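You operate a simulated robot arm through the tools that you are given. There is no shell and no other tool. Be economical: measure what you need, move in short steps, check, and stop when the job is done.

You are at the controls of a simulated robot arm. One attempt, no reset.

JOB
Polish the top of the red-banded brass box in the low clamp.
Fine: clamp it first, use the cream pad and the polish tin; pad back, clamp open again. What is to be rubbed or washed off counts as gone when no trace of it is left.

It is judged by the outcome, as a careful person would: the job done as asked, and still so three seconds after it is handed in. It fails if anything else is knocked over, pushed out of place, dropped, spilled or broken.

ROBOT AND FRAMES
A 7-joint arm with a two-finger parallel gripper, fixed in place. Base frame: the origin is at the foot of the arm, x ahead of it, y to its left, z up; the work surface is at about z = 0.012. Readings come in m, degrees, newtons and seconds.
With the tool pointing down near the work surface it reaches from about 0.22 to 0.58 m from the base axis. Its first joint turns from -66.0 to 66.0 degrees. Payload 2.5 kg.
The tool frame sits at the grasp point between the pads (the TCP): z along the fingers, y along the line on which they close. The tips reach 0.023 m beyond it. The gripper opens to 0.094 m. The fingers are 0.038 m wide and 0.01 m thick; the gripper's body (0.054 by 0.096 m) begins 0.039 m behind the TCP.
Orientation is told as [roll, pitch, yaw] about the base's x, y, z axes, in that order, counted from this pose: with the fingers straight down and closing along the base's y, the tool's x points along the base's -x, its y along +y and its z along -z.

CONTROLS
- The arm moves only by the tool nudge_tool. Its argument "targets" is a list of rows, each a list of 7 numbers: the turn, a rotation vector about the base's x, y, z in units of 4 degrees (1.0 is 4 degrees), then the shift along the base's x, y, z in units of 25 mm (1.0 is 25 mm), then the finger opening in m, from 0 to 0.094. In form: [[ax, ay, az, tx, ty, tz, jaw], ...]. A call has 1 to 12 rows; each row shifts and turns the commanded pose from where the row before left it. A call with a number of a shift or a turn outside -1 to 1 is refused whole. Rows are played at 5 a second. More than 0.05 m and 8.6 degrees between two rows, or a gripper value outside its range, and nothing of the call is played. Where a pose cannot be reached the arm comes as near as it can. A force on the tool above 70 N (or 10 N above the force at the start of the call, whichever is more), or a blocked arm, ends the call early, and 0.2 s more pass. Each finger travels about 0.108 m/s and halts on what it meets, pressing with about 33 N; the grip force reading is that of the motor and also rises with nothing between the fingers. The clock runs only during rows and for 0.2 s after the last one: add rows that do not move to give the fingers time. The reply holds the time, the measured pose of the TCP, the force on the tool along the base axes, the opening and the grip force, in the units named above and with some noise, with the torque about the TCP (base axes, N m) and any sound that the robot's microphone picked up.
- Cameras (640 x 400 px; columns grow to the right, rows downward): "scene" is fixed at [0.0733, -0.4062, 0.5199]; the picture's right is [1.00, -0.06, 0.00], its down [-0.04, -0.79, -0.61] and it looks along [0.03, 0.61, -0.79] (base axes); focal length 214 px, centre (320, 200). "wrist" rides on the gripper at [0.086, 0.016, -0.074] in the tool frame; the picture's right is [-0.18, 0.98, 0.00], its down [-0.58, -0.11, -0.81] and it looks along [-0.79, -0.15, 0.59] (tool axes); focal length 243 px, centre (320, 200). There is no depth. A picture from a camera that has moved, and an enlarged one, comes with that camera's place and axes in the base frame and with its lens.
- grab_frame(camera): a new picture of that camera. No time passes.
- enlarge(camera, box): a new picture of the part [left, top, right, bottom] of that camera's present view, enlarged. No time passes.
- hand_in(): hands the job in; it is judged then, once.

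Go step by step. Nothing tells you positions but the pictures and the camera data: compare them with the known pose of the tool, close in by small moves and look again before you grip or let go. The budget is 120 turns and 68 pictures, counting those below and the enlarged ones. Unless the task says otherwise, let go and move clear before handing in, and close with one line.

The tools are called after "Call:" by a JSON object that holds its "method" and its "body". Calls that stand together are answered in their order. nudge_tool: Moves the arm, as the interface text tells. Its arguments: {"type":"object","properties":{"targets":{"type":"array"}},"required":["targets"]} The other tools are called the same way: grab_frame (camera) takes a picture; enlarge (camera, box) takes an enlarged picture of a part of a camera's view; hand_in () hands the job in.

At the start:

```text
time: 0.0
tcp_pos: [0.4544, 0.0235, 0.2974]
tcp_rot: [0.0, 0.1, 0.0]
contact_force: [-0.8, 0.2, -0.2]
ft_torque: [-0.01, -0.03, 0.0]
finger_gap: 0.0939
gripper_force: 0.1
```

scene: 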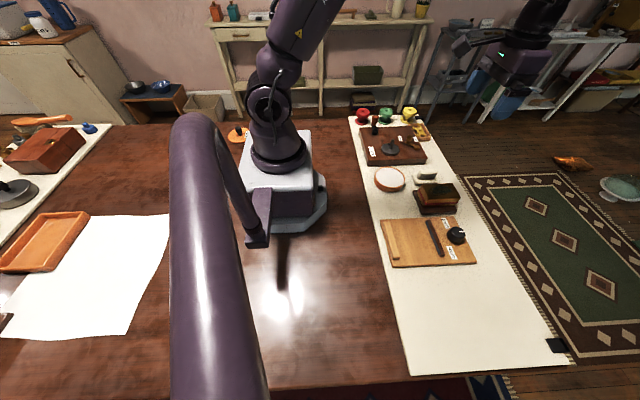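
wrist: 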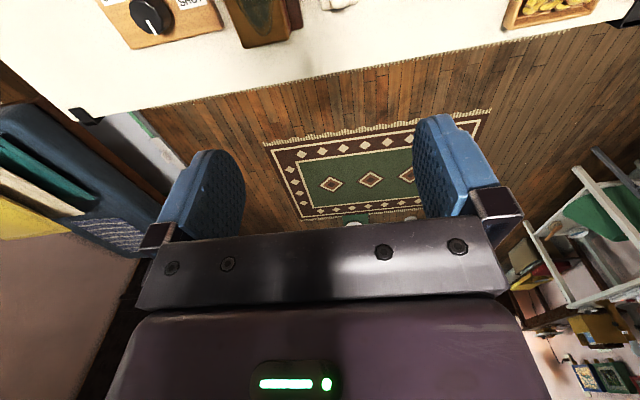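

I see the bench with a cream mat to the right holding a clamp-like board, a box and various small things; I'll enlarge the work area to identify the parts.

Call:
{"method": "enlarge", "body": {"camera": "scene", "box": [340, 90, 500, 190]}}

Call:
{"method": "enlarge", "body": {"camera": "scene", "box": [360, 170, 520, 270]}}

Call:
{"method": "enlarge", "body": {"camera": "scene", "box": [0, 100, 180, 280]}}

```text
4.00 times, centred on (420, 140) of scene
camera zoom: at [0.0733, -0.4062, 0.5199], right [1.0, -0.06, 0.0], down [-0.04, -0.79, -0.61], along [0.03, 0.61, -0.79], focal length 858 px, centre (-80, 440)
```

zoom: 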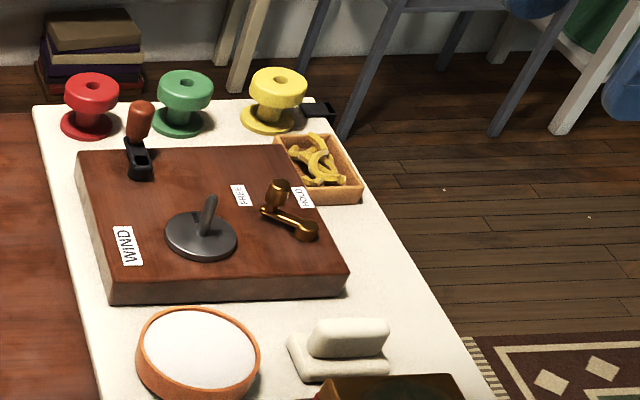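

```text
4.00 times, centred on (440, 220) of scene
camera zoom: at [0.0733, -0.4062, 0.5199], right [1.0, -0.06, 0.0], down [-0.04, -0.79, -0.61], along [0.03, 0.61, -0.79], focal length 858 px, centre (-160, 120)
```

zoom: 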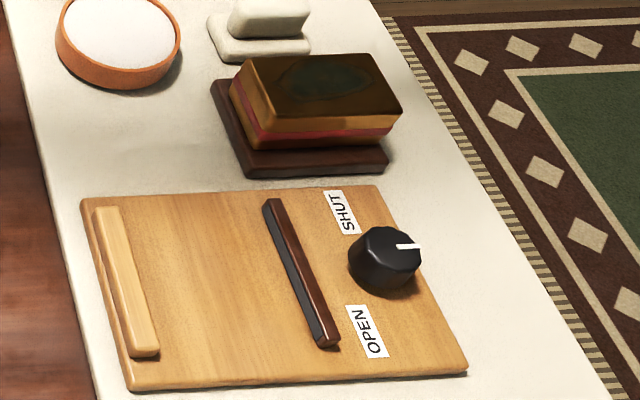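

```text
2.22 times, centred on (90, 190) of scene
camera zoom: at [0.0733, -0.4062, 0.5199], right [1.0, -0.06, 0.0], down [-0.04, -0.79, -0.61], along [0.03, 0.61, -0.79], focal length 477 px, centre (831, 222)
```

zoom: 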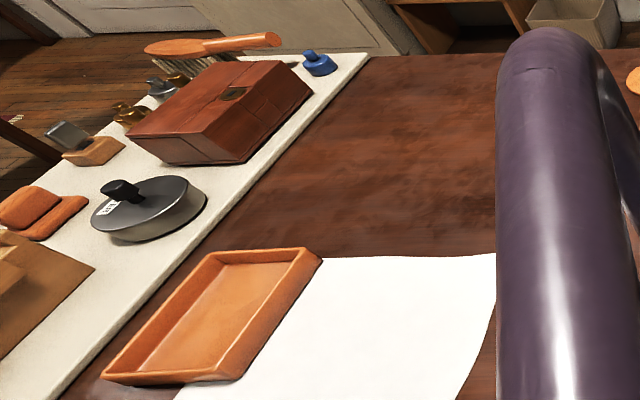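

The clamp is the light board (fixed jaw x≈0.26, moving jaw ≈0.38, knob ≈(0.43,-0.16)). The box is on a dark stand beyond it, with the cream pad and the white polish tin further on. I'll tilt and lift for a closer look from above.

Call:
{"method": "nudge_tool", "body": {"targets": [[0, 1, 0, -0.64, -0.7, 0.2, 0.09], [0, 1, 0, -0.64, -0.7, 0.2, 0.09], [0, 1, 0, -0.64, -0.7, 0.2, 0.09], [0, 1, 0, -0.64, -0.7, 0.2, 0.09], [0, 1, 0, -0.64, -0.7, 0.2, 0.09], [0, 1, 0, -0.64, -0.7, 0.2, 0.09], [0, 1, 0, -0.64, -0.7, 0, 0.09], [0, 1, 0, -0.64, -0.7, 0, 0.09], [0, 1, 0, -0.64, -0.7, 0, 0.09]]}}

Call:
{"method": "grab_frame", "body": {"camera": "wrist"}}

```text
time: 2.0
tcp_pos: [0.3089, -0.1326, 0.3284]
tcp_rot: [-0.1, 36.2, 0.1]
contact_force: [0.8, -0.1, 0.5]
ft_torque: [0.04, 0.0, -0.03]
finger_gap: 0.0898
gripper_force: 0.1
```

```text
62 pictures are left
camera wrist: at [0.2853, -0.1182, 0.438], right [0.15, 0.98, -0.11], down [0.94, -0.11, 0.31], along [0.29, -0.15, -0.94], focal length 243 px, centre (320, 200)
```

wrist: 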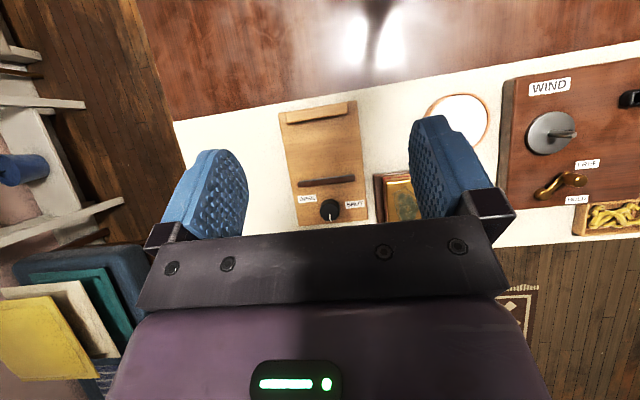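

Useful view. I'll move forward a bit so the box and clamp are clear of the fingers in the picture.

Call:
{"method": "nudge_tool", "body": {"targets": [[0, 0, 0, 1, 0.6, 0, 0.09], [0, 0, 0, 1, 0.6, 0, 0.09], [0, 0, 0, 1, 0.6, 0, 0.09], [0, 0, 0, 1, 0.6, 0, 0.09], [0, 0, 0, 0, 0, 0, 0.09]]}}

Call:
{"method": "grab_frame", "body": {"camera": "wrist"}}

Call:
{"method": "enlarge", "body": {"camera": "wrist", "box": [240, 0, 440, 125]}}

```text
time: 3.2
tcp_pos: [0.4119, -0.0738, 0.3262]
tcp_rot: [-0.1, 36.0, 0.0]
contact_force: [0.3, 0.2, -0.4]
ft_torque: [0.01, -0.01, 0.02]
finger_gap: 0.09
gripper_force: 0.0
```

```text
61 pictures are left
camera wrist: at [0.3872, -0.0591, 0.4357], right [0.15, 0.98, -0.11], down [0.94, -0.11, 0.31], along [0.29, -0.15, -0.94], focal length 243 px, centre (320, 200)
```

wrist: 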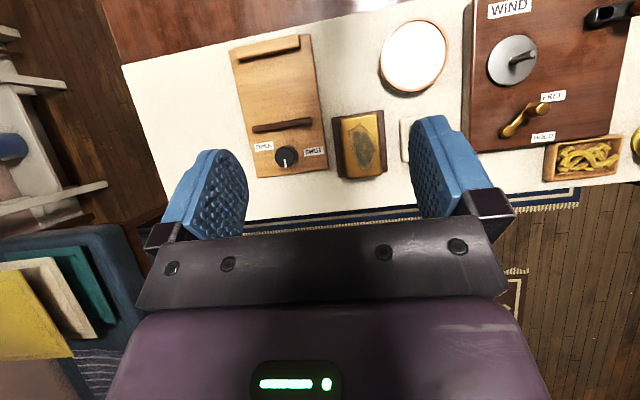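

```text
3.20 times, centred on (340, 62) of wrist
camera zoom: at [0.3872, -0.0591, 0.4357], right [0.15, 0.98, -0.11], down [0.94, -0.11, 0.31], along [0.29, -0.15, -0.94], focal length 776 px, centre (256, 640)
```

zoom: 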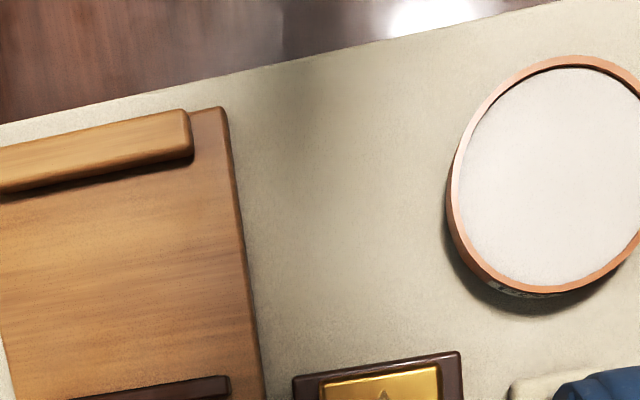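

Call:
{"method": "enlarge", "body": {"camera": "wrist", "box": [225, 85, 425, 200]}}

Call:
{"method": "enlarge", "body": {"camera": "wrist", "box": [220, 20, 420, 145]}}

```text
3.20 times, centred on (325, 142) of wrist
camera zoom: at [0.3872, -0.0591, 0.4357], right [0.15, 0.98, -0.11], down [0.94, -0.11, 0.31], along [0.29, -0.15, -0.94], focal length 776 px, centre (304, 384)
```

zoom: 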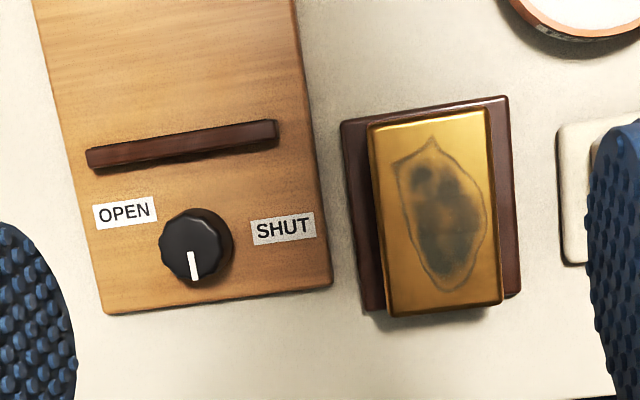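

```text
3.20 times, centred on (320, 82) of wrist
camera zoom: at [0.3872, -0.0591, 0.4357], right [0.15, 0.98, -0.11], down [0.94, -0.11, 0.31], along [0.29, -0.15, -0.94], focal length 776 px, centre (320, 576)
```

zoom: 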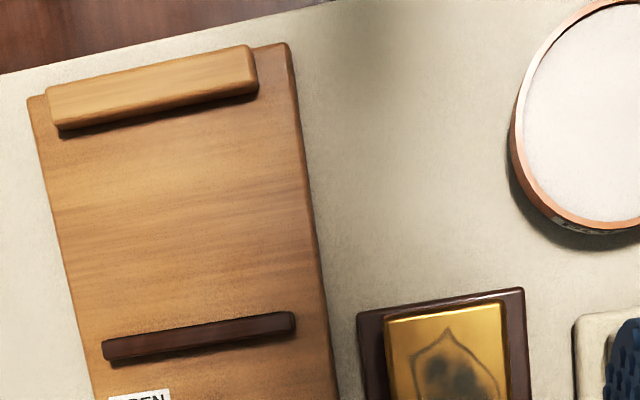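

The box (≈0.09 × 0.053, centre ≈(0.43,-0.044), top ≈0.06) carries a tarnish patch; jaw gap ≈0.098 along x, so it fits lengthwise as it stands. I'll take a lower, level view to learn the heights.

Call:
{"method": "nudge_tool", "body": {"targets": [[0, -1, 0, -0.667, 0.24, -0.58, 0.09], [0, -1, 0, -0.667, 0.24, -0.58, 0.09], [0, -1, 0, -0.667, 0.24, -0.58, 0.09], [0, -1, 0, -0.667, 0.24, -0.58, 0.09], [0, -1, 0, -0.667, 0.24, -0.58, 0.09], [0, -1, 0, -0.667, 0.24, -0.58, 0.09], [0, -1, 0, -0.667, 0.24, -0.58, 0.09], [0, -1, 0, -0.667, 0.24, -0.58, 0.09], [0, -1, 0, -0.667, 0.24, -0.58, 0.09], [0, 0, 0, 0, 0, 0, 0.09]]}}

Call:
{"method": "grab_frame", "body": {"camera": "wrist"}}

Call:
{"method": "enlarge", "body": {"camera": "wrist", "box": [220, 80, 420, 205]}}

```text
time: 5.4
tcp_pos: [0.2638, -0.0194, 0.1934]
tcp_rot: [0.0, -0.1, 0.0]
contact_force: [0.2, 0.7, 0.8]
ft_torque: [0.0, -0.01, -0.02]
finger_gap: 0.09
gripper_force: 0.1
```

```text
57 pictures are left
camera wrist: at [0.1768, -0.0035, 0.2669], right [0.18, 0.98, 0.0], down [0.58, -0.11, 0.81], along [0.79, -0.15, -0.59], focal length 243 px, centre (320, 200)
```

wrist: 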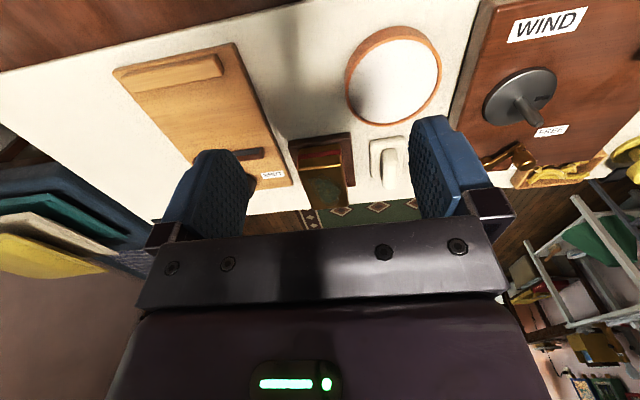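

```text
3.20 times, centred on (320, 142) of wrist
camera zoom: at [0.1768, -0.0035, 0.2669], right [0.18, 0.98, 0.0], down [0.58, -0.11, 0.81], along [0.79, -0.15, -0.59], focal length 776 px, centre (320, 384)
```

zoom: 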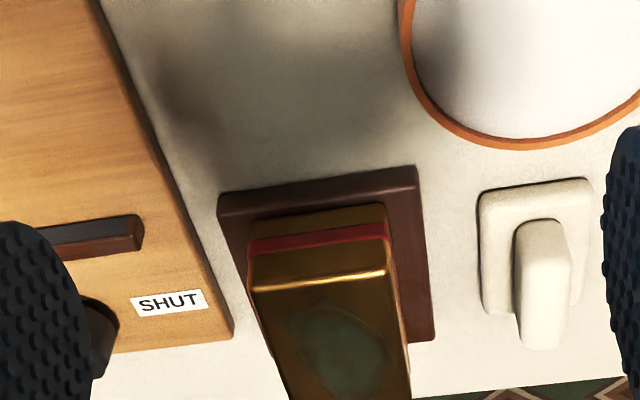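

The box spans z≈0.026–0.063 on its stand; the pad is at ≈(0.424,0.043) with its handle ridge along x. Next I go above the box.

Call:
{"method": "nudge_tool", "body": {"targets": [[0, 0, 0, 0.937, -0.139, -0.4, 0.076], [0, 0, 0, 0.937, -0.139, -0.4, 0.076], [0, 0, 0, 0.937, -0.139, -0.4, 0.076], [0, 0, 0, 0.937, -0.139, -0.4, 0.076], [0, 0, 0, 0.937, -0.139, -0.4, 0.076], [0, 0, 0, 0.937, -0.139, -0.4, 0.076], [0, 0, 0, 0.937, -0.139, -0.4, 0.076], [0, 0, 0, 0, 0, 0, 0.076]]}}

Call:
{"method": "enlarge", "body": {"camera": "scene", "box": [360, 110, 520, 210]}}

```text
time: 7.2
tcp_pos: [0.4268, -0.0453, 0.1256]
tcp_rot: [-0.1, 0.0, 0.0]
contact_force: [1.1, 0.3, 0.3]
ft_torque: [0.0, -0.04, -0.02]
finger_gap: 0.0757
gripper_force: 0.1
```

```text
4.00 times, centred on (440, 160) of scene
camera zoom: at [0.0733, -0.4062, 0.5199], right [1.0, -0.06, 0.0], down [-0.04, -0.79, -0.61], along [0.03, 0.61, -0.79], focal length 858 px, centre (-160, 360)
```

zoom: 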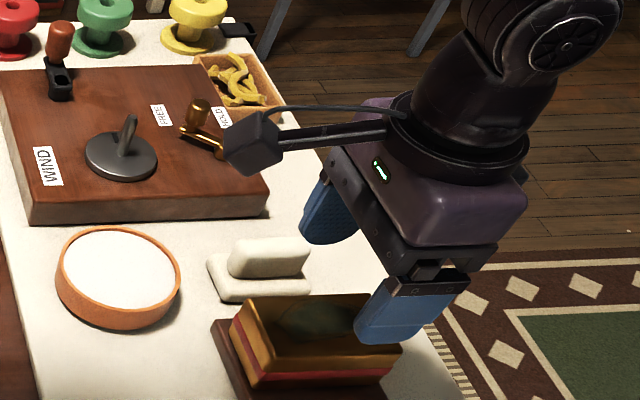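

The fingers straddle the box line as calculated. Descending to grip height.

Call:
{"method": "nudge_tool", "body": {"targets": [[0, 0, 0, 0.02, 0.02, -0.7, 0.076], [0, 0, 0, 0.02, 0.02, -0.7, 0.076], [0, 0, 0, 0.02, 0.02, -0.7, 0.076], [0, 0, 0, 0, 0, -0.7, 0.076], [0, 0, 0, 0, 0, 0, 0.076]]}}

Call:
{"method": "grab_frame", "body": {"camera": "wrist"}}

Call:
{"method": "enlarge", "body": {"camera": "scene", "box": [380, 150, 500, 225]}}

```text
time: 8.4
tcp_pos: [0.4271, -0.0421, 0.0542]
tcp_rot: [0.0, 0.0, 0.1]
contact_force: [0.1, 0.4, -0.3]
ft_torque: [0.03, 0.0, -0.01]
finger_gap: 0.0762
gripper_force: 0.1
```

```text
54 pictures are left
camera wrist: at [0.3407, -0.0263, 0.128], right [0.18, 0.98, 0.0], down [0.58, -0.11, 0.81], along [0.79, -0.15, -0.59], focal length 243 px, centre (320, 200)
```

wrist: 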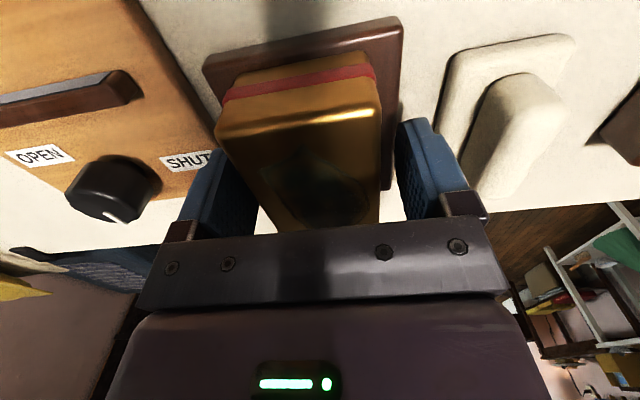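

```text
5.33 times, centred on (440, 188) of scene
camera zoom: at [0.0733, -0.4062, 0.5199], right [1.0, -0.06, 0.0], down [-0.04, -0.79, -0.61], along [0.03, 0.61, -0.79], focal length 1144 px, centre (-320, 267)
```

zoom: 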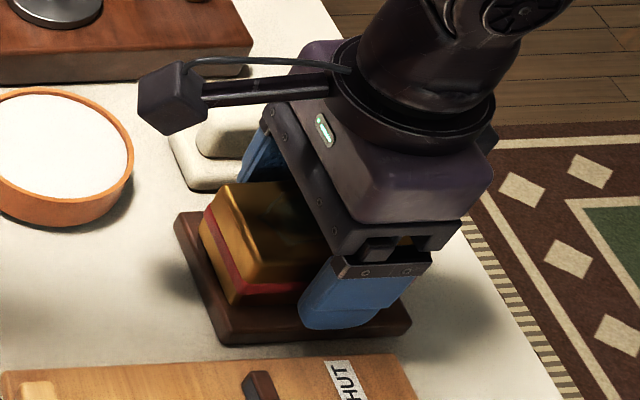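

The fingers are either side of the box, clear of stand and neighbours. Closing on it.

Call:
{"method": "nudge_tool", "body": {"targets": [[0, 0, 0, 0, 0, 0, 0.06], [0, 0, 0, 0, 0, 0, 0.05], [0, 0, 0, 0, 0, 0, 0.04], [0, 0, 0, 0, 0, 0, 0.04]]}}

```text
time: 9.4
tcp_pos: [0.4254, -0.0415, 0.0544]
tcp_rot: [0.0, -0.1, 0.0]
contact_force: [0.1, -0.6, -0.2]
ft_torque: [-0.16, -0.15, -0.08]
finger_gap: 0.056
gripper_force: 33.7
```

Gripped (0.056 wide). Lifting it straight up, then carrying it over the clamp.

Call:
{"method": "nudge_tool", "body": {"targets": [[0, 0, 0, 0, 0, 0.4, 0.04], [0, 0, 0, 0, 0, 0.8, 0.04], [0, 0, 0, 0, 0, 1, 0.04], [0, 0, 0, 0, 0, 0.6, 0.04], [0, 0, 0, 0, 0, 0, 0.04]]}}

Call:
{"method": "grab_frame", "body": {"camera": "wrist"}}

```text
time: 10.6
tcp_pos: [0.4272, -0.0427, 0.1256]
tcp_rot: [0.0, 0.0, 0.1]
contact_force: [-0.9, 0.0, -0.3]
ft_torque: [0.03, -0.02, -0.03]
finger_gap: 0.0399
gripper_force: 0.0
```

```text
52 pictures are left
camera wrist: at [0.3398, -0.0264, 0.199], right [0.18, 0.98, 0.0], down [0.58, -0.11, 0.81], along [0.79, -0.15, -0.59], focal length 243 px, centre (320, 200)
```

wrist: 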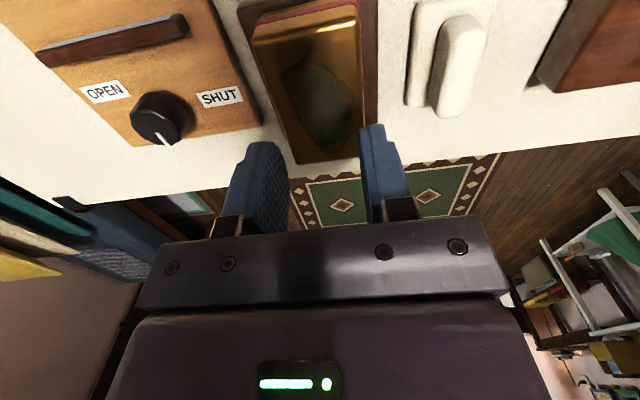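

The box slipped out and stayed on the stand. Checking where it now sits before a lower, gentler grip.

Call:
{"method": "enlarge", "body": {"camera": "wrist", "box": [200, 0, 440, 180]}}

Call:
{"method": "enlarge", "body": {"camera": "scene", "box": [400, 165, 480, 225]}}

```text
2.22 times, centred on (320, 90) of wrist
camera zoom: at [0.3398, -0.0264, 0.199], right [0.18, 0.98, 0.0], down [0.58, -0.11, 0.81], along [0.79, -0.15, -0.59], focal length 539 px, centre (320, 444)
```

zoom: 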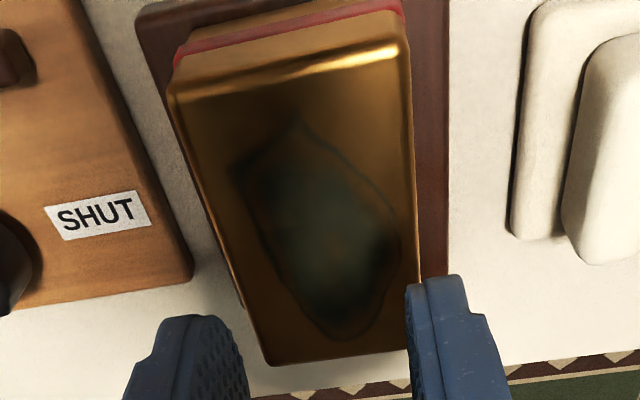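

```text
6.67 times, centred on (440, 195) of scene
camera zoom: at [0.0733, -0.4062, 0.5199], right [1.0, -0.06, 0.0], down [-0.04, -0.79, -0.61], along [0.03, 0.61, -0.79], focal length 1430 px, centre (-480, 233)
```

zoom: 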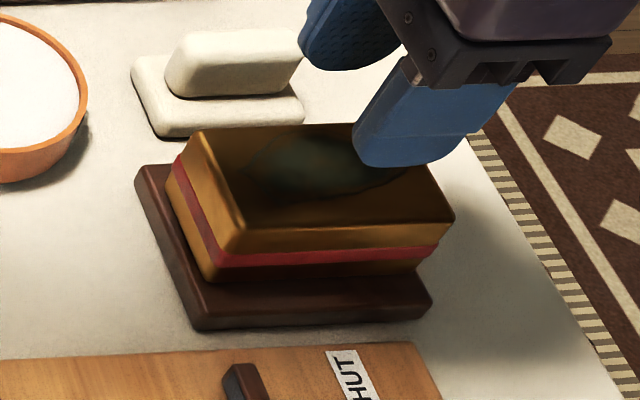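

The box has not moved (centre ≈(0.4286,-0.043)). I'll regrip lower and lift slowly while watching force.

Call:
{"method": "nudge_tool", "body": {"targets": [[0, 0, 0, 0.03, 0, -0.3, 0.076], [0, 0, 0, 0.03, 0, -0.7, 0.076], [0, 0, 0, 0, 0, -0.8, 0.076], [0, 0, 0, 0, 0, -0.8, 0.076], [0, 0, 0, 0, 0, -0.36, 0.076], [0, 0, 0, 0, 0, 0, 0.076]]}}

Call:
{"method": "nudge_tool", "body": {"targets": [[0, 0, 0, 0, 0, 0, 0.06], [0, 0, 0, 0, 0, 0, 0.04], [0, 0, 0, 0, 0, 0, 0.03], [0, 0, 0, 0, 0, 0, 0.03], [0, 0, 0, 0, 0, 0.15, 0.03], [0, 0, 0, 0, 0, 0.15, 0.03]]}}

Call:
{"method": "enlarge", "body": {"camera": "scene", "box": [400, 165, 480, 225]}}

```text
time: 12.0
tcp_pos: [0.4273, -0.0445, 0.0517]
tcp_rot: [0.0, 0.1, 0.0]
contact_force: [0.3, -0.5, -0.6]
ft_torque: [-0.01, 0.01, -0.03]
finger_gap: 0.076
gripper_force: 0.1
```

```text
time: 13.4
tcp_pos: [0.4271, -0.0434, 0.0587]
tcp_rot: [0.0, 0.0, 0.0]
contact_force: [-0.3, 0.1, -2.7]
ft_torque: [0.0, 0.03, 0.01]
finger_gap: 0.0559
gripper_force: 33.4
```

```text
6.67 times, centred on (440, 195) of scene
camera zoom: at [0.0733, -0.4062, 0.5199], right [1.0, -0.06, 0.0], down [-0.04, -0.79, -0.61], along [0.03, 0.61, -0.79], focal length 1430 px, centre (-480, 233)
```

zoom: 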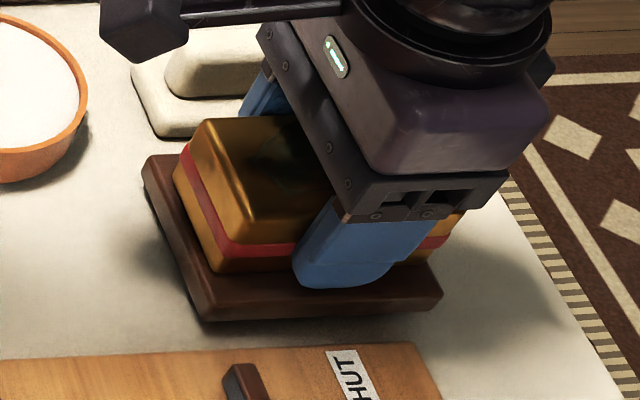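

The dark plinth appears to have come up with the box. I'll lift a bit more and look carefully.

Call:
{"method": "nudge_tool", "body": {"targets": [[0, 0, 0, 0, 0, 0.2, 0.03], [0, 0, 0, 0, 0, 0.2, 0.03], [0, 0, 0, 0, 0, 0.2, 0.03], [0, 0, 0, 0, 0, 0, 0.03]]}}

Call:
{"method": "enlarge", "body": {"camera": "scene", "box": [400, 165, 480, 225]}}

Call:
{"method": "grab_frame", "body": {"camera": "wrist"}}

```text
time: 14.4
tcp_pos: [0.4274, -0.0427, 0.0747]
tcp_rot: [0.0, -0.1, 0.0]
contact_force: [0.3, 0.5, -3.5]
ft_torque: [0.0, 0.0, 0.0]
finger_gap: 0.0557
gripper_force: 33.0
```

```text
6.67 times, centred on (440, 195) of scene
camera zoom: at [0.0733, -0.4062, 0.5199], right [1.0, -0.06, 0.0], down [-0.04, -0.79, -0.61], along [0.03, 0.61, -0.79], focal length 1430 px, centre (-480, 233)
```

zoom: 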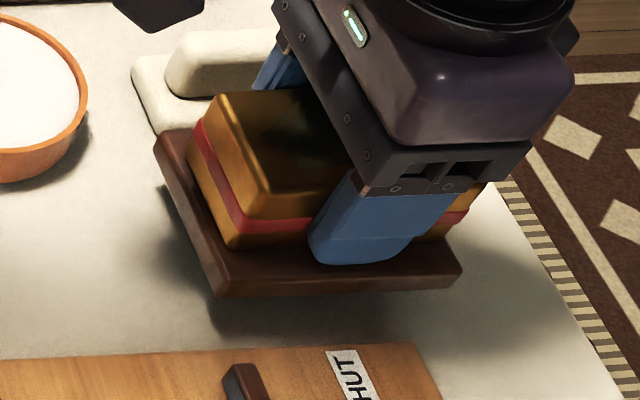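

```text
47 pictures are left
camera wrist: at [0.342, -0.0271, 0.148], right [0.18, 0.98, 0.0], down [0.58, -0.11, 0.81], along [0.79, -0.15, -0.59], focal length 243 px, centre (320, 200)
```

wrist: 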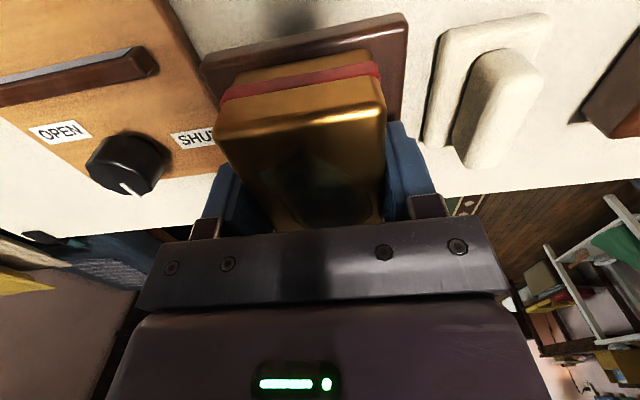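

The plinth is part of the box: its base is about 0.098 × 0.083, so it should go into the ~0.098 jaw gap turned a quarter turn. I lift, carry and turn it slowly above the clamp.

Call:
{"method": "nudge_tool", "body": {"targets": [[0, 0, 0, 0, 0, 0.3, 0.03], [0, 0, 0, 0, 0, 0.5, 0.03], [0, 0, 0, 0, 0, 0.5, 0.03], [0, 0, 0, 0, 0, 0.5, 0.03], [0, 0, 0.5, -0.1, -0.1, 0, 0.03], [0, 0, 1, -0.2, -0.2, 0, 0.03], [0, 0, 1, -0.2, -0.23, 0, 0.03], [0, 0, 1, -0.2, -0.24, 0, 0.03], [0, 0, 1, -0.2, -0.24, 0, 0.03], [0, 0, 1, -0.2, -0.24, 0, 0.03], [0, 0, 1, -0.2, -0.24, 0, 0.03], [0, 0, 1, -0.2, -0.24, 0, 0.03]]}}

Call:
{"method": "nudge_tool", "body": {"targets": [[0, 0, 1, -0.2, -0.24, 0, 0.03], [0, 0, 1, -0.2, -0.24, 0, 0.03], [0, 0, 1, -0.2, -0.24, 0, 0.03], [0, 0, 1, -0.2, -0.24, 0, 0.03], [0, 0, 1, -0.2, -0.24, 0, 0.03], [0, 0, 1, -0.2, -0.24, 0, 0.03], [0, 0, 1, -0.2, -0.24, 0, 0.03], [0, 0, 1, -0.2, -0.24, 0, 0.03], [0, 0, 1, -0.2, -0.24, 0, 0.03], [0, 0, 1, -0.2, -0.24, 0, 0.03], [0, 0, 1, -0.2, -0.24, 0, 0.03], [0, 0, 0, 0, 0, 0, 0.03]]}}

Call:
{"method": "grab_frame", "body": {"camera": "scene"}}

```text
time: 17.0
tcp_pos: [0.3892, -0.0848, 0.1188]
tcp_rot: [-0.1, 0.0, 30.1]
contact_force: [-0.1, 0.4, -4.3]
ft_torque: [-0.01, 0.01, 0.01]
finger_gap: 0.0558
gripper_force: 32.8
```

```text
time: 19.6
tcp_pos: [0.3357, -0.1532, 0.1195]
tcp_rot: [0.0, 0.0, 74.1]
contact_force: [0.5, 0.4, -3.1]
ft_torque: [-0.01, -0.03, -0.01]
finger_gap: 0.0559
gripper_force: 32.9
```

```text
46 pictures are left
```

scene: 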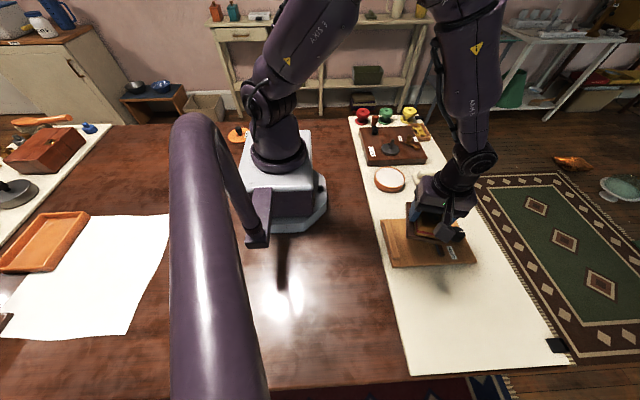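

Rotation tracks fine; finishing the last 16° and centring over the gap.

Call:
{"method": "nudge_tool", "body": {"targets": [[0, 0, 1, -0.12, -0.12, 0, 0.03], [0, 0, 1, -0.12, -0.12, 0, 0.03], [0, 0, 1, -0.12, -0.12, 0, 0.03], [0, 0, 0.97, -0.1, -0.12, 0, 0.03], [0, 0, 0, 0, 0, 0, 0.03]]}}

Call:
{"method": "grab_frame", "body": {"camera": "wrist"}}

Call:
{"method": "enlarge", "body": {"camera": "scene", "box": [370, 190, 490, 280]}}

```text
time: 20.8
tcp_pos: [0.324, -0.163, 0.1197]
tcp_rot: [-0.1, 0.0, 89.9]
contact_force: [0.6, -0.1, -4.2]
ft_torque: [0.01, -0.04, -0.01]
finger_gap: 0.0558
gripper_force: 32.9
```

```text
45 pictures are left
camera wrist: at [0.3084, -0.251, 0.1925], right [-0.98, 0.19, 0.0], down [0.11, 0.58, 0.81], along [0.15, 0.79, -0.59], focal length 243 px, centre (320, 200)
```

wrist: 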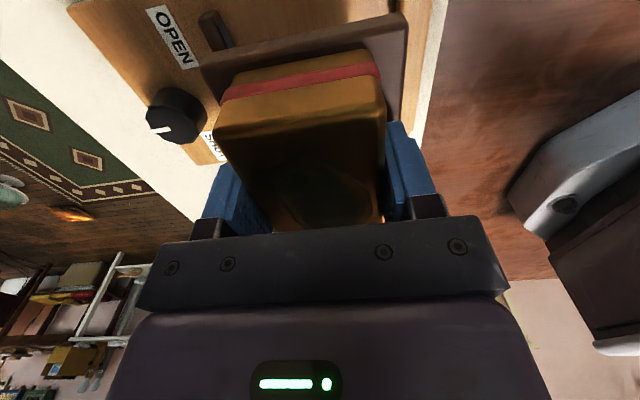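

```text
4.44 times, centred on (430, 235) of scene
camera zoom: at [0.0733, -0.4062, 0.5199], right [1.0, -0.06, 0.0], down [-0.04, -0.79, -0.61], along [0.03, 0.61, -0.79], focal length 953 px, centre (-169, 44)
```

zoom: 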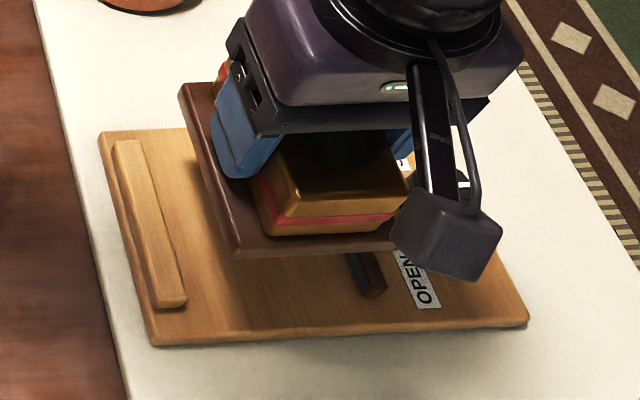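

Well above the gap with margins of ~7 mm each side. Lowering partway, then checking.

Call:
{"method": "nudge_tool", "body": {"targets": [[0, 0, 0, -0.08, 0, -0.4, 0.03], [0, 0, 0, 0, 0, -0.6, 0.03], [0, 0, 0, 0, 0, -0.5, 0.03], [0, 0, 0, 0, 0, -0.2, 0.03], [0, 0, 0, 0, 0, 0, 0.03]]}}

Call:
{"method": "grab_frame", "body": {"camera": "wrist"}}

Call:
{"method": "enlarge", "body": {"camera": "scene", "box": [375, 205, 485, 275]}}

```text
time: 22.0
tcp_pos: [0.3223, -0.1646, 0.0771]
tcp_rot: [0.0, 0.0, 89.8]
contact_force: [0.2, 0.3, -4.6]
ft_torque: [-0.01, 0.0, 0.0]
finger_gap: 0.0558
gripper_force: 33.5
```

```text
43 pictures are left
camera wrist: at [0.3064, -0.2518, 0.1502], right [-0.98, 0.19, 0.0], down [0.11, 0.58, 0.81], along [0.15, 0.79, -0.59], focal length 243 px, centre (320, 200)
```

wrist: 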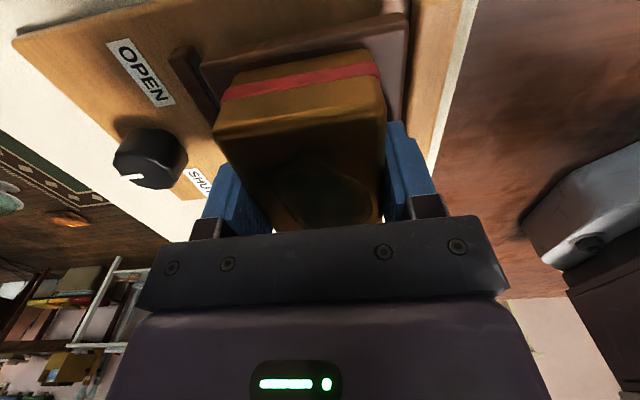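

```text
5.71 times, centred on (430, 240) of scene
camera zoom: at [0.0733, -0.4062, 0.5199], right [1.0, -0.06, 0.0], down [-0.04, -0.79, -0.61], along [0.03, 0.61, -0.79], focal length 1226 px, centre (-309, -29)
```

zoom: 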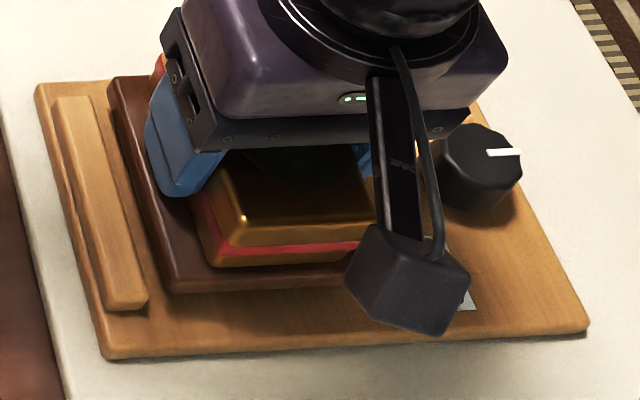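

Base edges sit inside both jaws (~0.281–0.367 versus 0.274–0.373). Lowering slowly until it touches the board.

Call:
{"method": "nudge_tool", "body": {"targets": [[0, 0, 0, 0, 0, -0.15, 0.03], [0, 0, 0, 0, 0, -0.15, 0.03], [0, 0, 0, 0, 0, -0.12, 0.03], [0, 0, 0, 0, 0, 0, 0.03]]}}

```text
time: 23.0
tcp_pos: [0.322, -0.1641, 0.0652]
tcp_rot: [0.0, 0.0, 89.9]
contact_force: [0.0, 0.8, -4.8]
ft_torque: [-0.01, -0.02, 0.03]
finger_gap: 0.0561
gripper_force: 32.6
```

Call:
{"method": "nudge_tool", "body": {"targets": [[0, 0, 0, 0, 0, -0.06, 0.03], [0, 0, 0, 0, 0, -0.06, 0.03], [0, 0, 0, 0, 0, 0, 0.03]]}}

Call:
{"method": "enlarge", "body": {"camera": "scene", "box": [375, 205, 485, 275]}}

```text
time: 23.8
tcp_pos: [0.321, -0.1649, 0.0639]
tcp_rot: [-0.1, 0.0, 89.9]
contact_force: [-8.3, 2.2, 21.4]
ft_torque: [0.14, 0.06, 0.06]
finger_gap: 0.0558
gripper_force: 33.2
```

```text
5.71 times, centred on (430, 240) of scene
camera zoom: at [0.0733, -0.4061, 0.5199], right [1.0, -0.06, 0.0], down [-0.04, -0.79, -0.61], along [0.03, 0.61, -0.79], focal length 1226 px, centre (-309, -29)
```

zoom: 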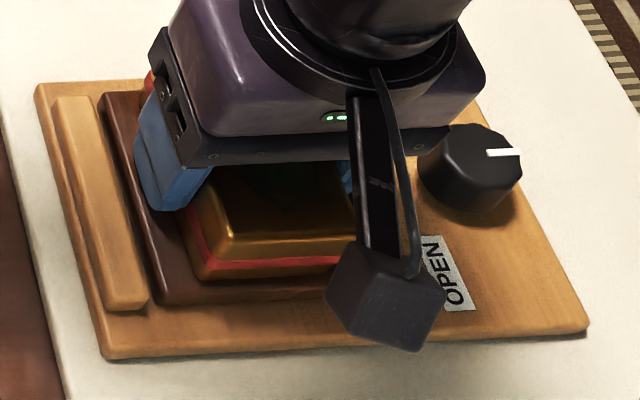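

Contact at z≈0.064, which matches the board top. I'll ease the pressure and open a little.

Call:
{"method": "nudge_tool", "body": {"targets": [[0, 0, 0, 0, 0, 0.05, 0.03], [0, 0, 0, 0, 0, 0, 0.056], [0, 0, 0, 0, 0, 0, 0.062], [0, 0, 0, 0, 0, 0, 0.066], [0, 0, 0, 0, 0, 0, 0.066]]}}

Call:
{"method": "enlarge", "body": {"camera": "scene", "box": [375, 205, 485, 275]}}

```text
time: 25.0
tcp_pos: [0.3209, -0.1637, 0.0648]
tcp_rot: [0.0, -0.1, 90.0]
contact_force: [0.4, 0.0, -0.1]
ft_torque: [0.02, 0.02, -0.02]
finger_gap: 0.0661
gripper_force: 0.1
```

```text
5.71 times, centred on (430, 240) of scene
camera zoom: at [0.0733, -0.4062, 0.5199], right [1.0, -0.06, 0.0], down [-0.04, -0.79, -0.61], along [0.03, 0.61, -0.79], focal length 1226 px, centre (-309, -29)
```

zoom: 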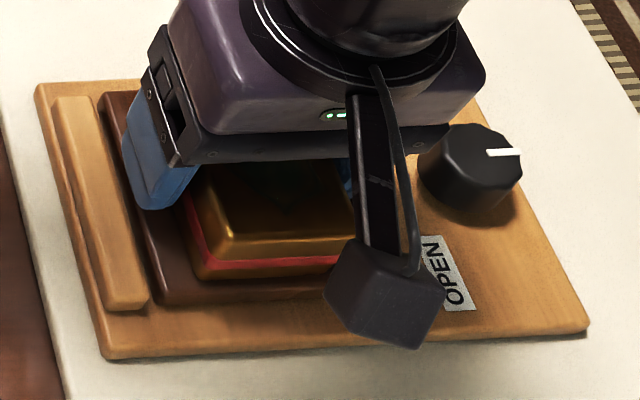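

Released cleanly. Rising straight up, then turning back and heading over the knob with a look from there.

Call:
{"method": "nudge_tool", "body": {"targets": [[0, 0, 0, 0, 0, 0.3, 0.066], [0, 0, 0, 0, 0, 0.8, 0.066], [0, 0, 0, 0, 0, 1, 0.066], [0, 0, 0, 0, 0, 1, 0.07], [0, 0, -1, 0, 0, 0.2, 0.07], [0, 0, -1, 0, 0, 0.2, 0.07], [0, 0, -1, 0, 0, 0.2, 0.07], [0, 0, -1, 0, 0, 0, 0.07], [0, 0, -1, 0, 0, 0, 0.07], [0, 0, -1, 0, 0, 0, 0.07], [0, 0, -1, 0, 0, 0, 0.07], [0, 0, -1, 0, 0, 0, 0.07]]}}

Call:
{"method": "nudge_tool", "body": {"targets": [[0, 0, -1, 0.1, 0, 0, 0.07], [0, 0, -1, 0.1, 0, 0, 0.07], [0, 0, -1, 0.1, 0, 0, 0.07], [0, 0, -1, 0.1, 0, 0, 0.07], [0, 0, -1, 0.1, 0, 0, 0.07], [0, 0, -1, 0.1, 0, 0, 0.07], [0, 0, -1, 0.1, 0, 0, 0.07], [0, 0, -1, 0.1, 0, 0, 0.07], [0, 0, -1, 0.1, 0, 0, 0.07], [0, 0, -1, 0.1, 0, 0, 0.07], [0, 0, -1, 0.1, 0, 0, 0.07], [0, 0, -1, 0.1, 0, 0, 0.07]]}}

Call:
{"method": "nudge_tool", "body": {"targets": [[0, 0, -1, 0, 0, 0, 0.07], [0, 0, -1, 0, 0, 0, 0.07], [0, 0, -0.5, 0, 0, 0, 0.07], [0, 0, 0, 0, 0, 0, 0.07]]}}

Call:
{"method": "grab_frame", "body": {"camera": "wrist"}}

Call:
{"method": "enlarge", "body": {"camera": "scene", "box": [375, 205, 485, 275]}}

```text
time: 27.6
tcp_pos: [0.3219, -0.1634, 0.1563]
tcp_rot: [0.0, 0.1, 57.8]
contact_force: [0.2, -0.3, -0.8]
ft_torque: [-0.03, -0.04, 0.0]
finger_gap: 0.0699
gripper_force: 0.1
```

```text
time: 30.2
tcp_pos: [0.3519, -0.1649, 0.1572]
tcp_rot: [0.1, 0.1, 9.7]
contact_force: [-0.1, 0.1, 0.5]
ft_torque: [0.03, 0.01, 0.01]
finger_gap: 0.0702
gripper_force: 0.1
```

```text
time: 31.2
tcp_pos: [0.3512, -0.1639, 0.1576]
tcp_rot: [0.0, 0.0, -0.1]
contact_force: [0.4, -0.4, -0.2]
ft_torque: [-0.05, -0.01, -0.03]
finger_gap: 0.07
gripper_force: 0.1
```

```text
39 pictures are left
camera wrist: at [0.2659, -0.1483, 0.2307], right [0.19, 0.98, 0.0], down [0.58, -0.11, 0.81], along [0.79, -0.15, -0.59], focal length 243 px, centre (320, 200)
```

wrist: 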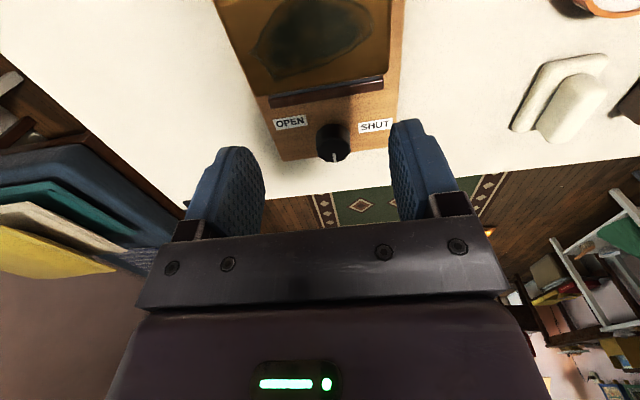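

```text
5.71 times, centred on (430, 240) of scene
camera zoom: at [0.0733, -0.4062, 0.5199], right [1.0, -0.06, 0.0], down [-0.04, -0.79, -0.61], along [0.03, 0.61, -0.79], focal length 1226 px, centre (-309, -29)
```

zoom: 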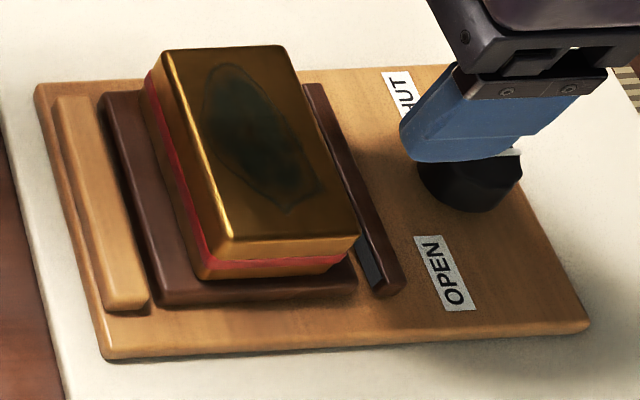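

The box sits squarely between the jaws. The knob is at ≈(0.4245,-0.165), top ≈0.049; going above it and down with the fingers astride.

Call:
{"method": "nudge_tool", "body": {"targets": [[0, 0, 0, 0.98, 0, -0.3, 0.07], [0, 0, 0, 0.98, 0, -0.5, 0.07], [0, 0, 0, 0.98, -0.04, -0.6, 0.07], [0, 0, 0, 0, 0, -0.8, 0.07], [0, 0, 0, 0, 0, -0.6, 0.07], [0, 0, 0, 0, 0, 0, 0.07]]}}

Call:
{"method": "grab_frame", "body": {"camera": "wrist"}}

Call:
{"method": "enlarge", "body": {"camera": "scene", "box": [400, 205, 510, 275]}}

```text
time: 32.6
tcp_pos: [0.4254, -0.1665, 0.0867]
tcp_rot: [0.0, -0.1, -0.2]
contact_force: [0.1, -0.7, 1.4]
ft_torque: [-0.01, -0.04, 0.0]
finger_gap: 0.0701
gripper_force: 0.0
```

```text
37 pictures are left
camera wrist: at [0.3394, -0.1505, 0.1601], right [0.19, 0.98, 0.0], down [0.58, -0.11, 0.81], along [0.79, -0.15, -0.59], focal length 243 px, centre (320, 200)
```

wrist: 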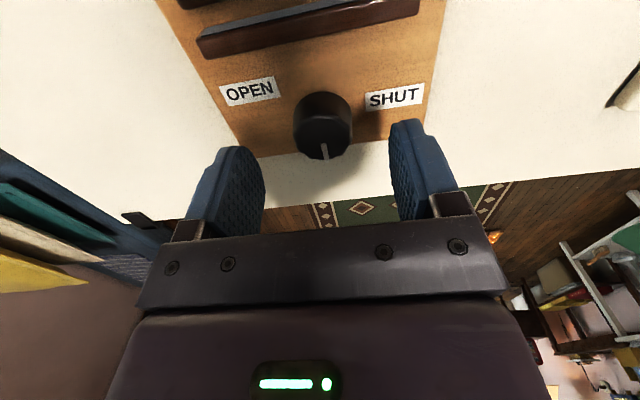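

```text
5.71 times, centred on (455, 240) of scene
camera zoom: at [0.0733, -0.4062, 0.5199], right [1.0, -0.06, 0.0], down [-0.04, -0.79, -0.61], along [0.03, 0.61, -0.79], focal length 1226 px, centre (-451, -29)
```

zoom: 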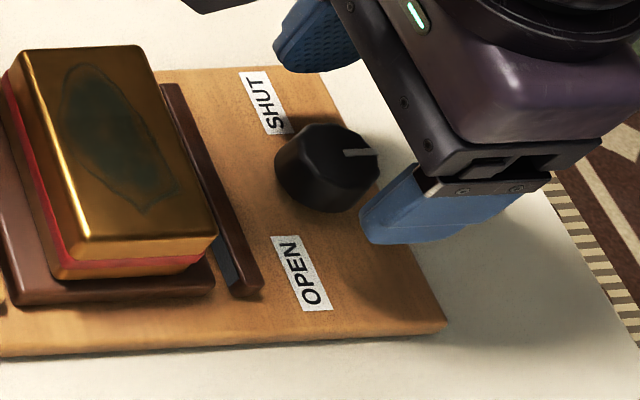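

Aligned. Going down to grip height (tips just above the board).

Call:
{"method": "nudge_tool", "body": {"targets": [[0, 0, 0, 0.08, 0.03, -0.5, 0.07], [0, 0, 0, 0, 0, -0.5, 0.07], [0, 0, 0, 0, 0, -0.32, 0.07], [0, 0, 0, 0, 0, 0, 0.055], [0, 0, 0, 0, 0, 0, 0.04], [0, 0, 0, 0, 0, 0, 0.03], [0, 0, 0, 0, 0, 0, 0.03]]}}

Call:
{"method": "enlarge", "body": {"camera": "scene", "box": [400, 205, 510, 275]}}

```text
time: 34.2
tcp_pos: [0.4278, -0.1661, 0.0532]
tcp_rot: [0.0, 0.0, -0.2]
contact_force: [2.4, -2.0, -2.4]
ft_torque: [-0.05, 0.13, 0.02]
finger_gap: 0.0354
gripper_force: 45.0
```

```text
5.71 times, centred on (455, 240) of scene
camera zoom: at [0.0733, -0.4062, 0.5199], right [1.0, -0.06, 0.0], down [-0.04, -0.79, -0.61], along [0.03, 0.61, -0.79], focal length 1226 px, centre (-451, -29)
```

zoom: 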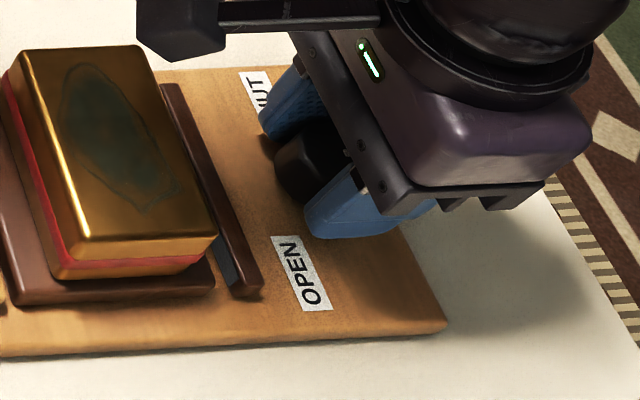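

Knob gripped. Turning a first 24° from the pointer's position toward SHUT and checking the jaw.

Call:
{"method": "nudge_tool", "body": {"targets": [[0, 0, 1, 0, 0, 0, 0.025], [0, 0, 1, 0, 0, 0, 0.025], [0, 0, 1, 0, 0, 0, 0.025], [0, 0, 1, 0, 0, 0, 0.025], [0, 0, 1, 0, 0, 0, 0.025], [0, 0, 1, 0, 0, 0, 0.025], [0, 0, 0, 0, 0, 0, 0.025]]}}

Call:
{"method": "enlarge", "body": {"camera": "scene", "box": [385, 205, 495, 275]}}

```text
time: 35.8
tcp_pos: [0.4254, -0.1661, 0.0537]
tcp_rot: [-0.1, -0.1, 23.9]
contact_force: [-2.1, -11.0, 2.3]
ft_torque: [-0.43, 0.38, -0.55]
finger_gap: 0.0356
gripper_force: 45.3
```

```text
5.71 times, centred on (440, 240) of scene
camera zoom: at [0.0733, -0.4062, 0.5199], right [1.0, -0.06, 0.0], down [-0.04, -0.79, -0.61], along [0.03, 0.61, -0.79], focal length 1226 px, centre (-366, -29)
```

zoom: 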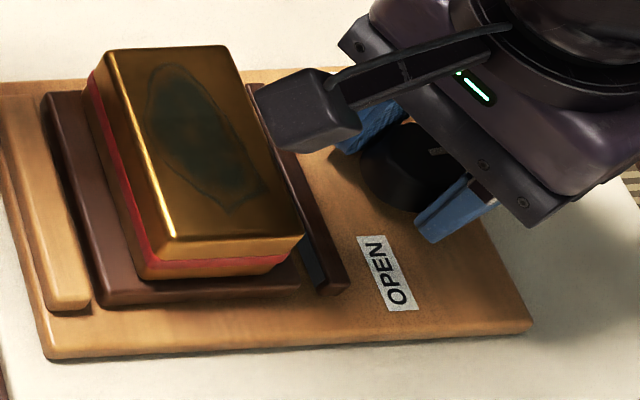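

Call:
{"method": "enlarge", "body": {"camera": "scene", "box": [435, 215, 475, 250]}}

Call:
{"method": "grab_frame", "body": {"camera": "wrist"}}

```text
11.43 times, centred on (455, 232) of scene
camera zoom: at [0.0733, -0.4062, 0.5199], right [1.0, -0.06, 0.0], down [-0.04, -0.79, -0.61], along [0.03, 0.61, -0.79], focal length 2451 px, centre (-1223, -171)
```

zoom: 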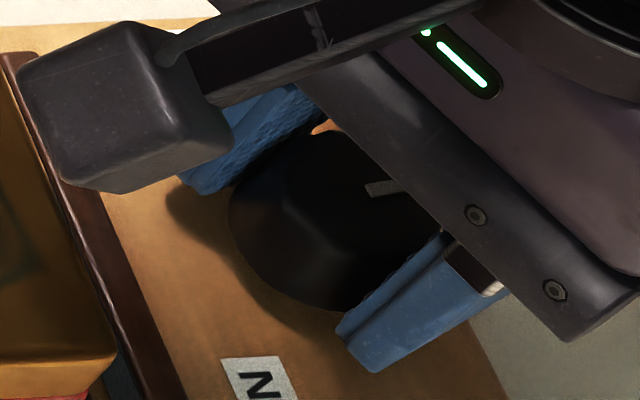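

```text
32 pictures are left
camera wrist: at [0.3409, -0.1868, 0.1275], right [-0.23, 0.97, 0.0], down [0.58, 0.14, 0.81], along [0.79, 0.18, -0.59], focal length 243 px, centre (320, 200)
```

wrist: 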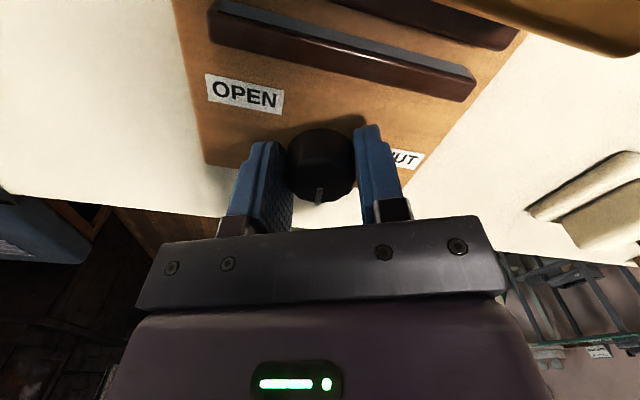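

The pointer turned with the fingers. Continuing toward SHUT.

Call:
{"method": "nudge_tool", "body": {"targets": [[0, 0, 1, 0, 0, 0, 0.025], [0, 0, 1, 0, 0, 0, 0.025], [0, 0, 1, 0, 0, 0, 0.025], [0, 0, 1, 0, 0, 0, 0.025], [0, 0, 1, 0, 0, 0, 0.025], [0, 0, 1, 0, 0, 0, 0.025], [0, 0, 1, 0, 0, 0, 0.025], [0, 0, 1, 0, 0, 0, 0.025], [0, 0, 0, 0, 0, 0, 0.025]]}}

Call:
{"method": "enlarge", "body": {"camera": "scene", "box": [385, 205, 495, 275]}}

```text
time: 37.8
tcp_pos: [0.4289, -0.1645, 0.0558]
tcp_rot: [-0.3, -0.1, 56.0]
contact_force: [11.4, -9.9, 6.6]
ft_torque: [-0.71, -0.26, -0.29]
finger_gap: 0.0354
gripper_force: 45.1
```

```text
5.71 times, centred on (440, 240) of scene
camera zoom: at [0.0733, -0.4061, 0.5199], right [1.0, -0.06, 0.0], down [-0.04, -0.79, -0.61], along [0.03, 0.61, -0.79], focal length 1226 px, centre (-366, -29)
```

zoom: 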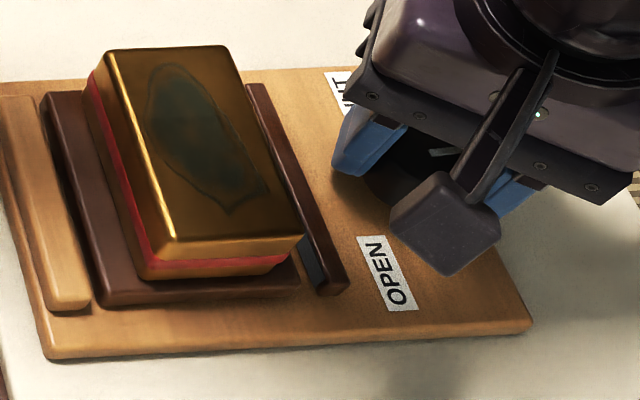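

Call:
{"method": "enlarge", "body": {"camera": "scene", "box": [435, 215, 475, 250]}}

Call:
{"method": "enlarge", "body": {"camera": "wrist", "box": [220, 80, 420, 230]}}

```text
11.43 times, centred on (455, 232) of scene
camera zoom: at [0.0733, -0.4061, 0.5199], right [1.0, -0.06, 0.0], down [-0.04, -0.79, -0.61], along [0.03, 0.61, -0.79], focal length 2451 px, centre (-1223, -171)
```

zoom: 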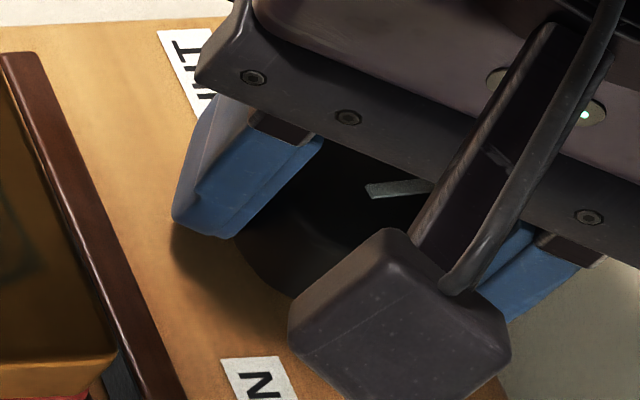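

```text
2.67 times, centred on (320, 155) of wrist
camera zoom: at [0.3668, -0.2277, 0.1283], right [-0.71, 0.7, 0.0], down [0.41, 0.42, 0.81], along [0.57, 0.57, -0.59], focal length 647 px, centre (320, 320)
```

zoom: 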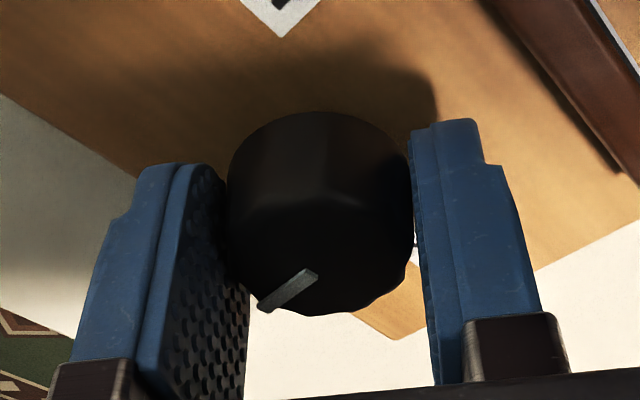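

The jaw didn't move and the fingers slipped around the knob, so it is at a stop in this direction. I'll turn it the other way and watch.

Call:
{"method": "nudge_tool", "body": {"targets": [[0, 0, -1, 0, 0, -0.04, 0.025], [0, 0, -1, -0.04, 0, -0.04, 0.025], [0, 0, -1, 0, 0, 0, 0.025], [0, 0, -1, 0, 0, 0, 0.025], [0, 0, -1, 0, 0, 0, 0.025], [0, 0, -1, 0, 0, 0, 0.025], [0, 0, -1, 0, 0, 0, 0.025], [0, 0, -1, 0, 0, 0, 0.025], [0, 0, 0, 0, 0, 0, 0.025]]}}

Call:
{"method": "enlarge", "body": {"camera": "wrist", "box": [160, 0, 480, 230]}}

Call:
{"method": "enlarge", "body": {"camera": "scene", "box": [385, 205, 495, 275]}}

```text
time: 39.8
tcp_pos: [0.429, -0.1649, 0.0556]
tcp_rot: [-0.3, -0.3, 23.8]
contact_force: [8.2, 1.8, 30.0]
ft_torque: [0.04, -0.28, 0.0]
finger_gap: 0.0357
gripper_force: 45.5
```

```text
1.74 times, centred on (320, 115) of wrist
camera zoom: at [0.3429, -0.1854, 0.1276], right [-0.23, 0.97, 0.0], down [0.57, 0.14, 0.81], along [0.79, 0.18, -0.59], focal length 422 px, centre (320, 348)
```

zoom: 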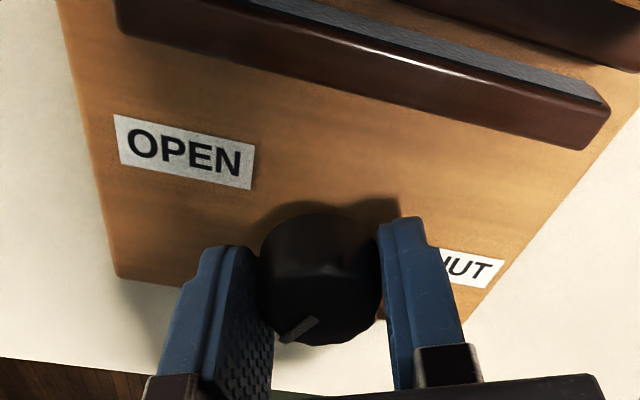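

```text
5.71 times, centred on (440, 240) of scene
camera zoom: at [0.0732, -0.4061, 0.52], right [1.0, -0.06, 0.0], down [-0.04, -0.79, -0.61], along [0.03, 0.61, -0.79], focal length 1226 px, centre (-366, -29)
```

zoom: 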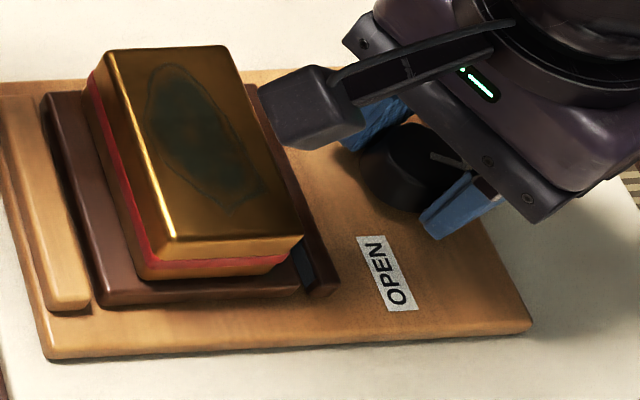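

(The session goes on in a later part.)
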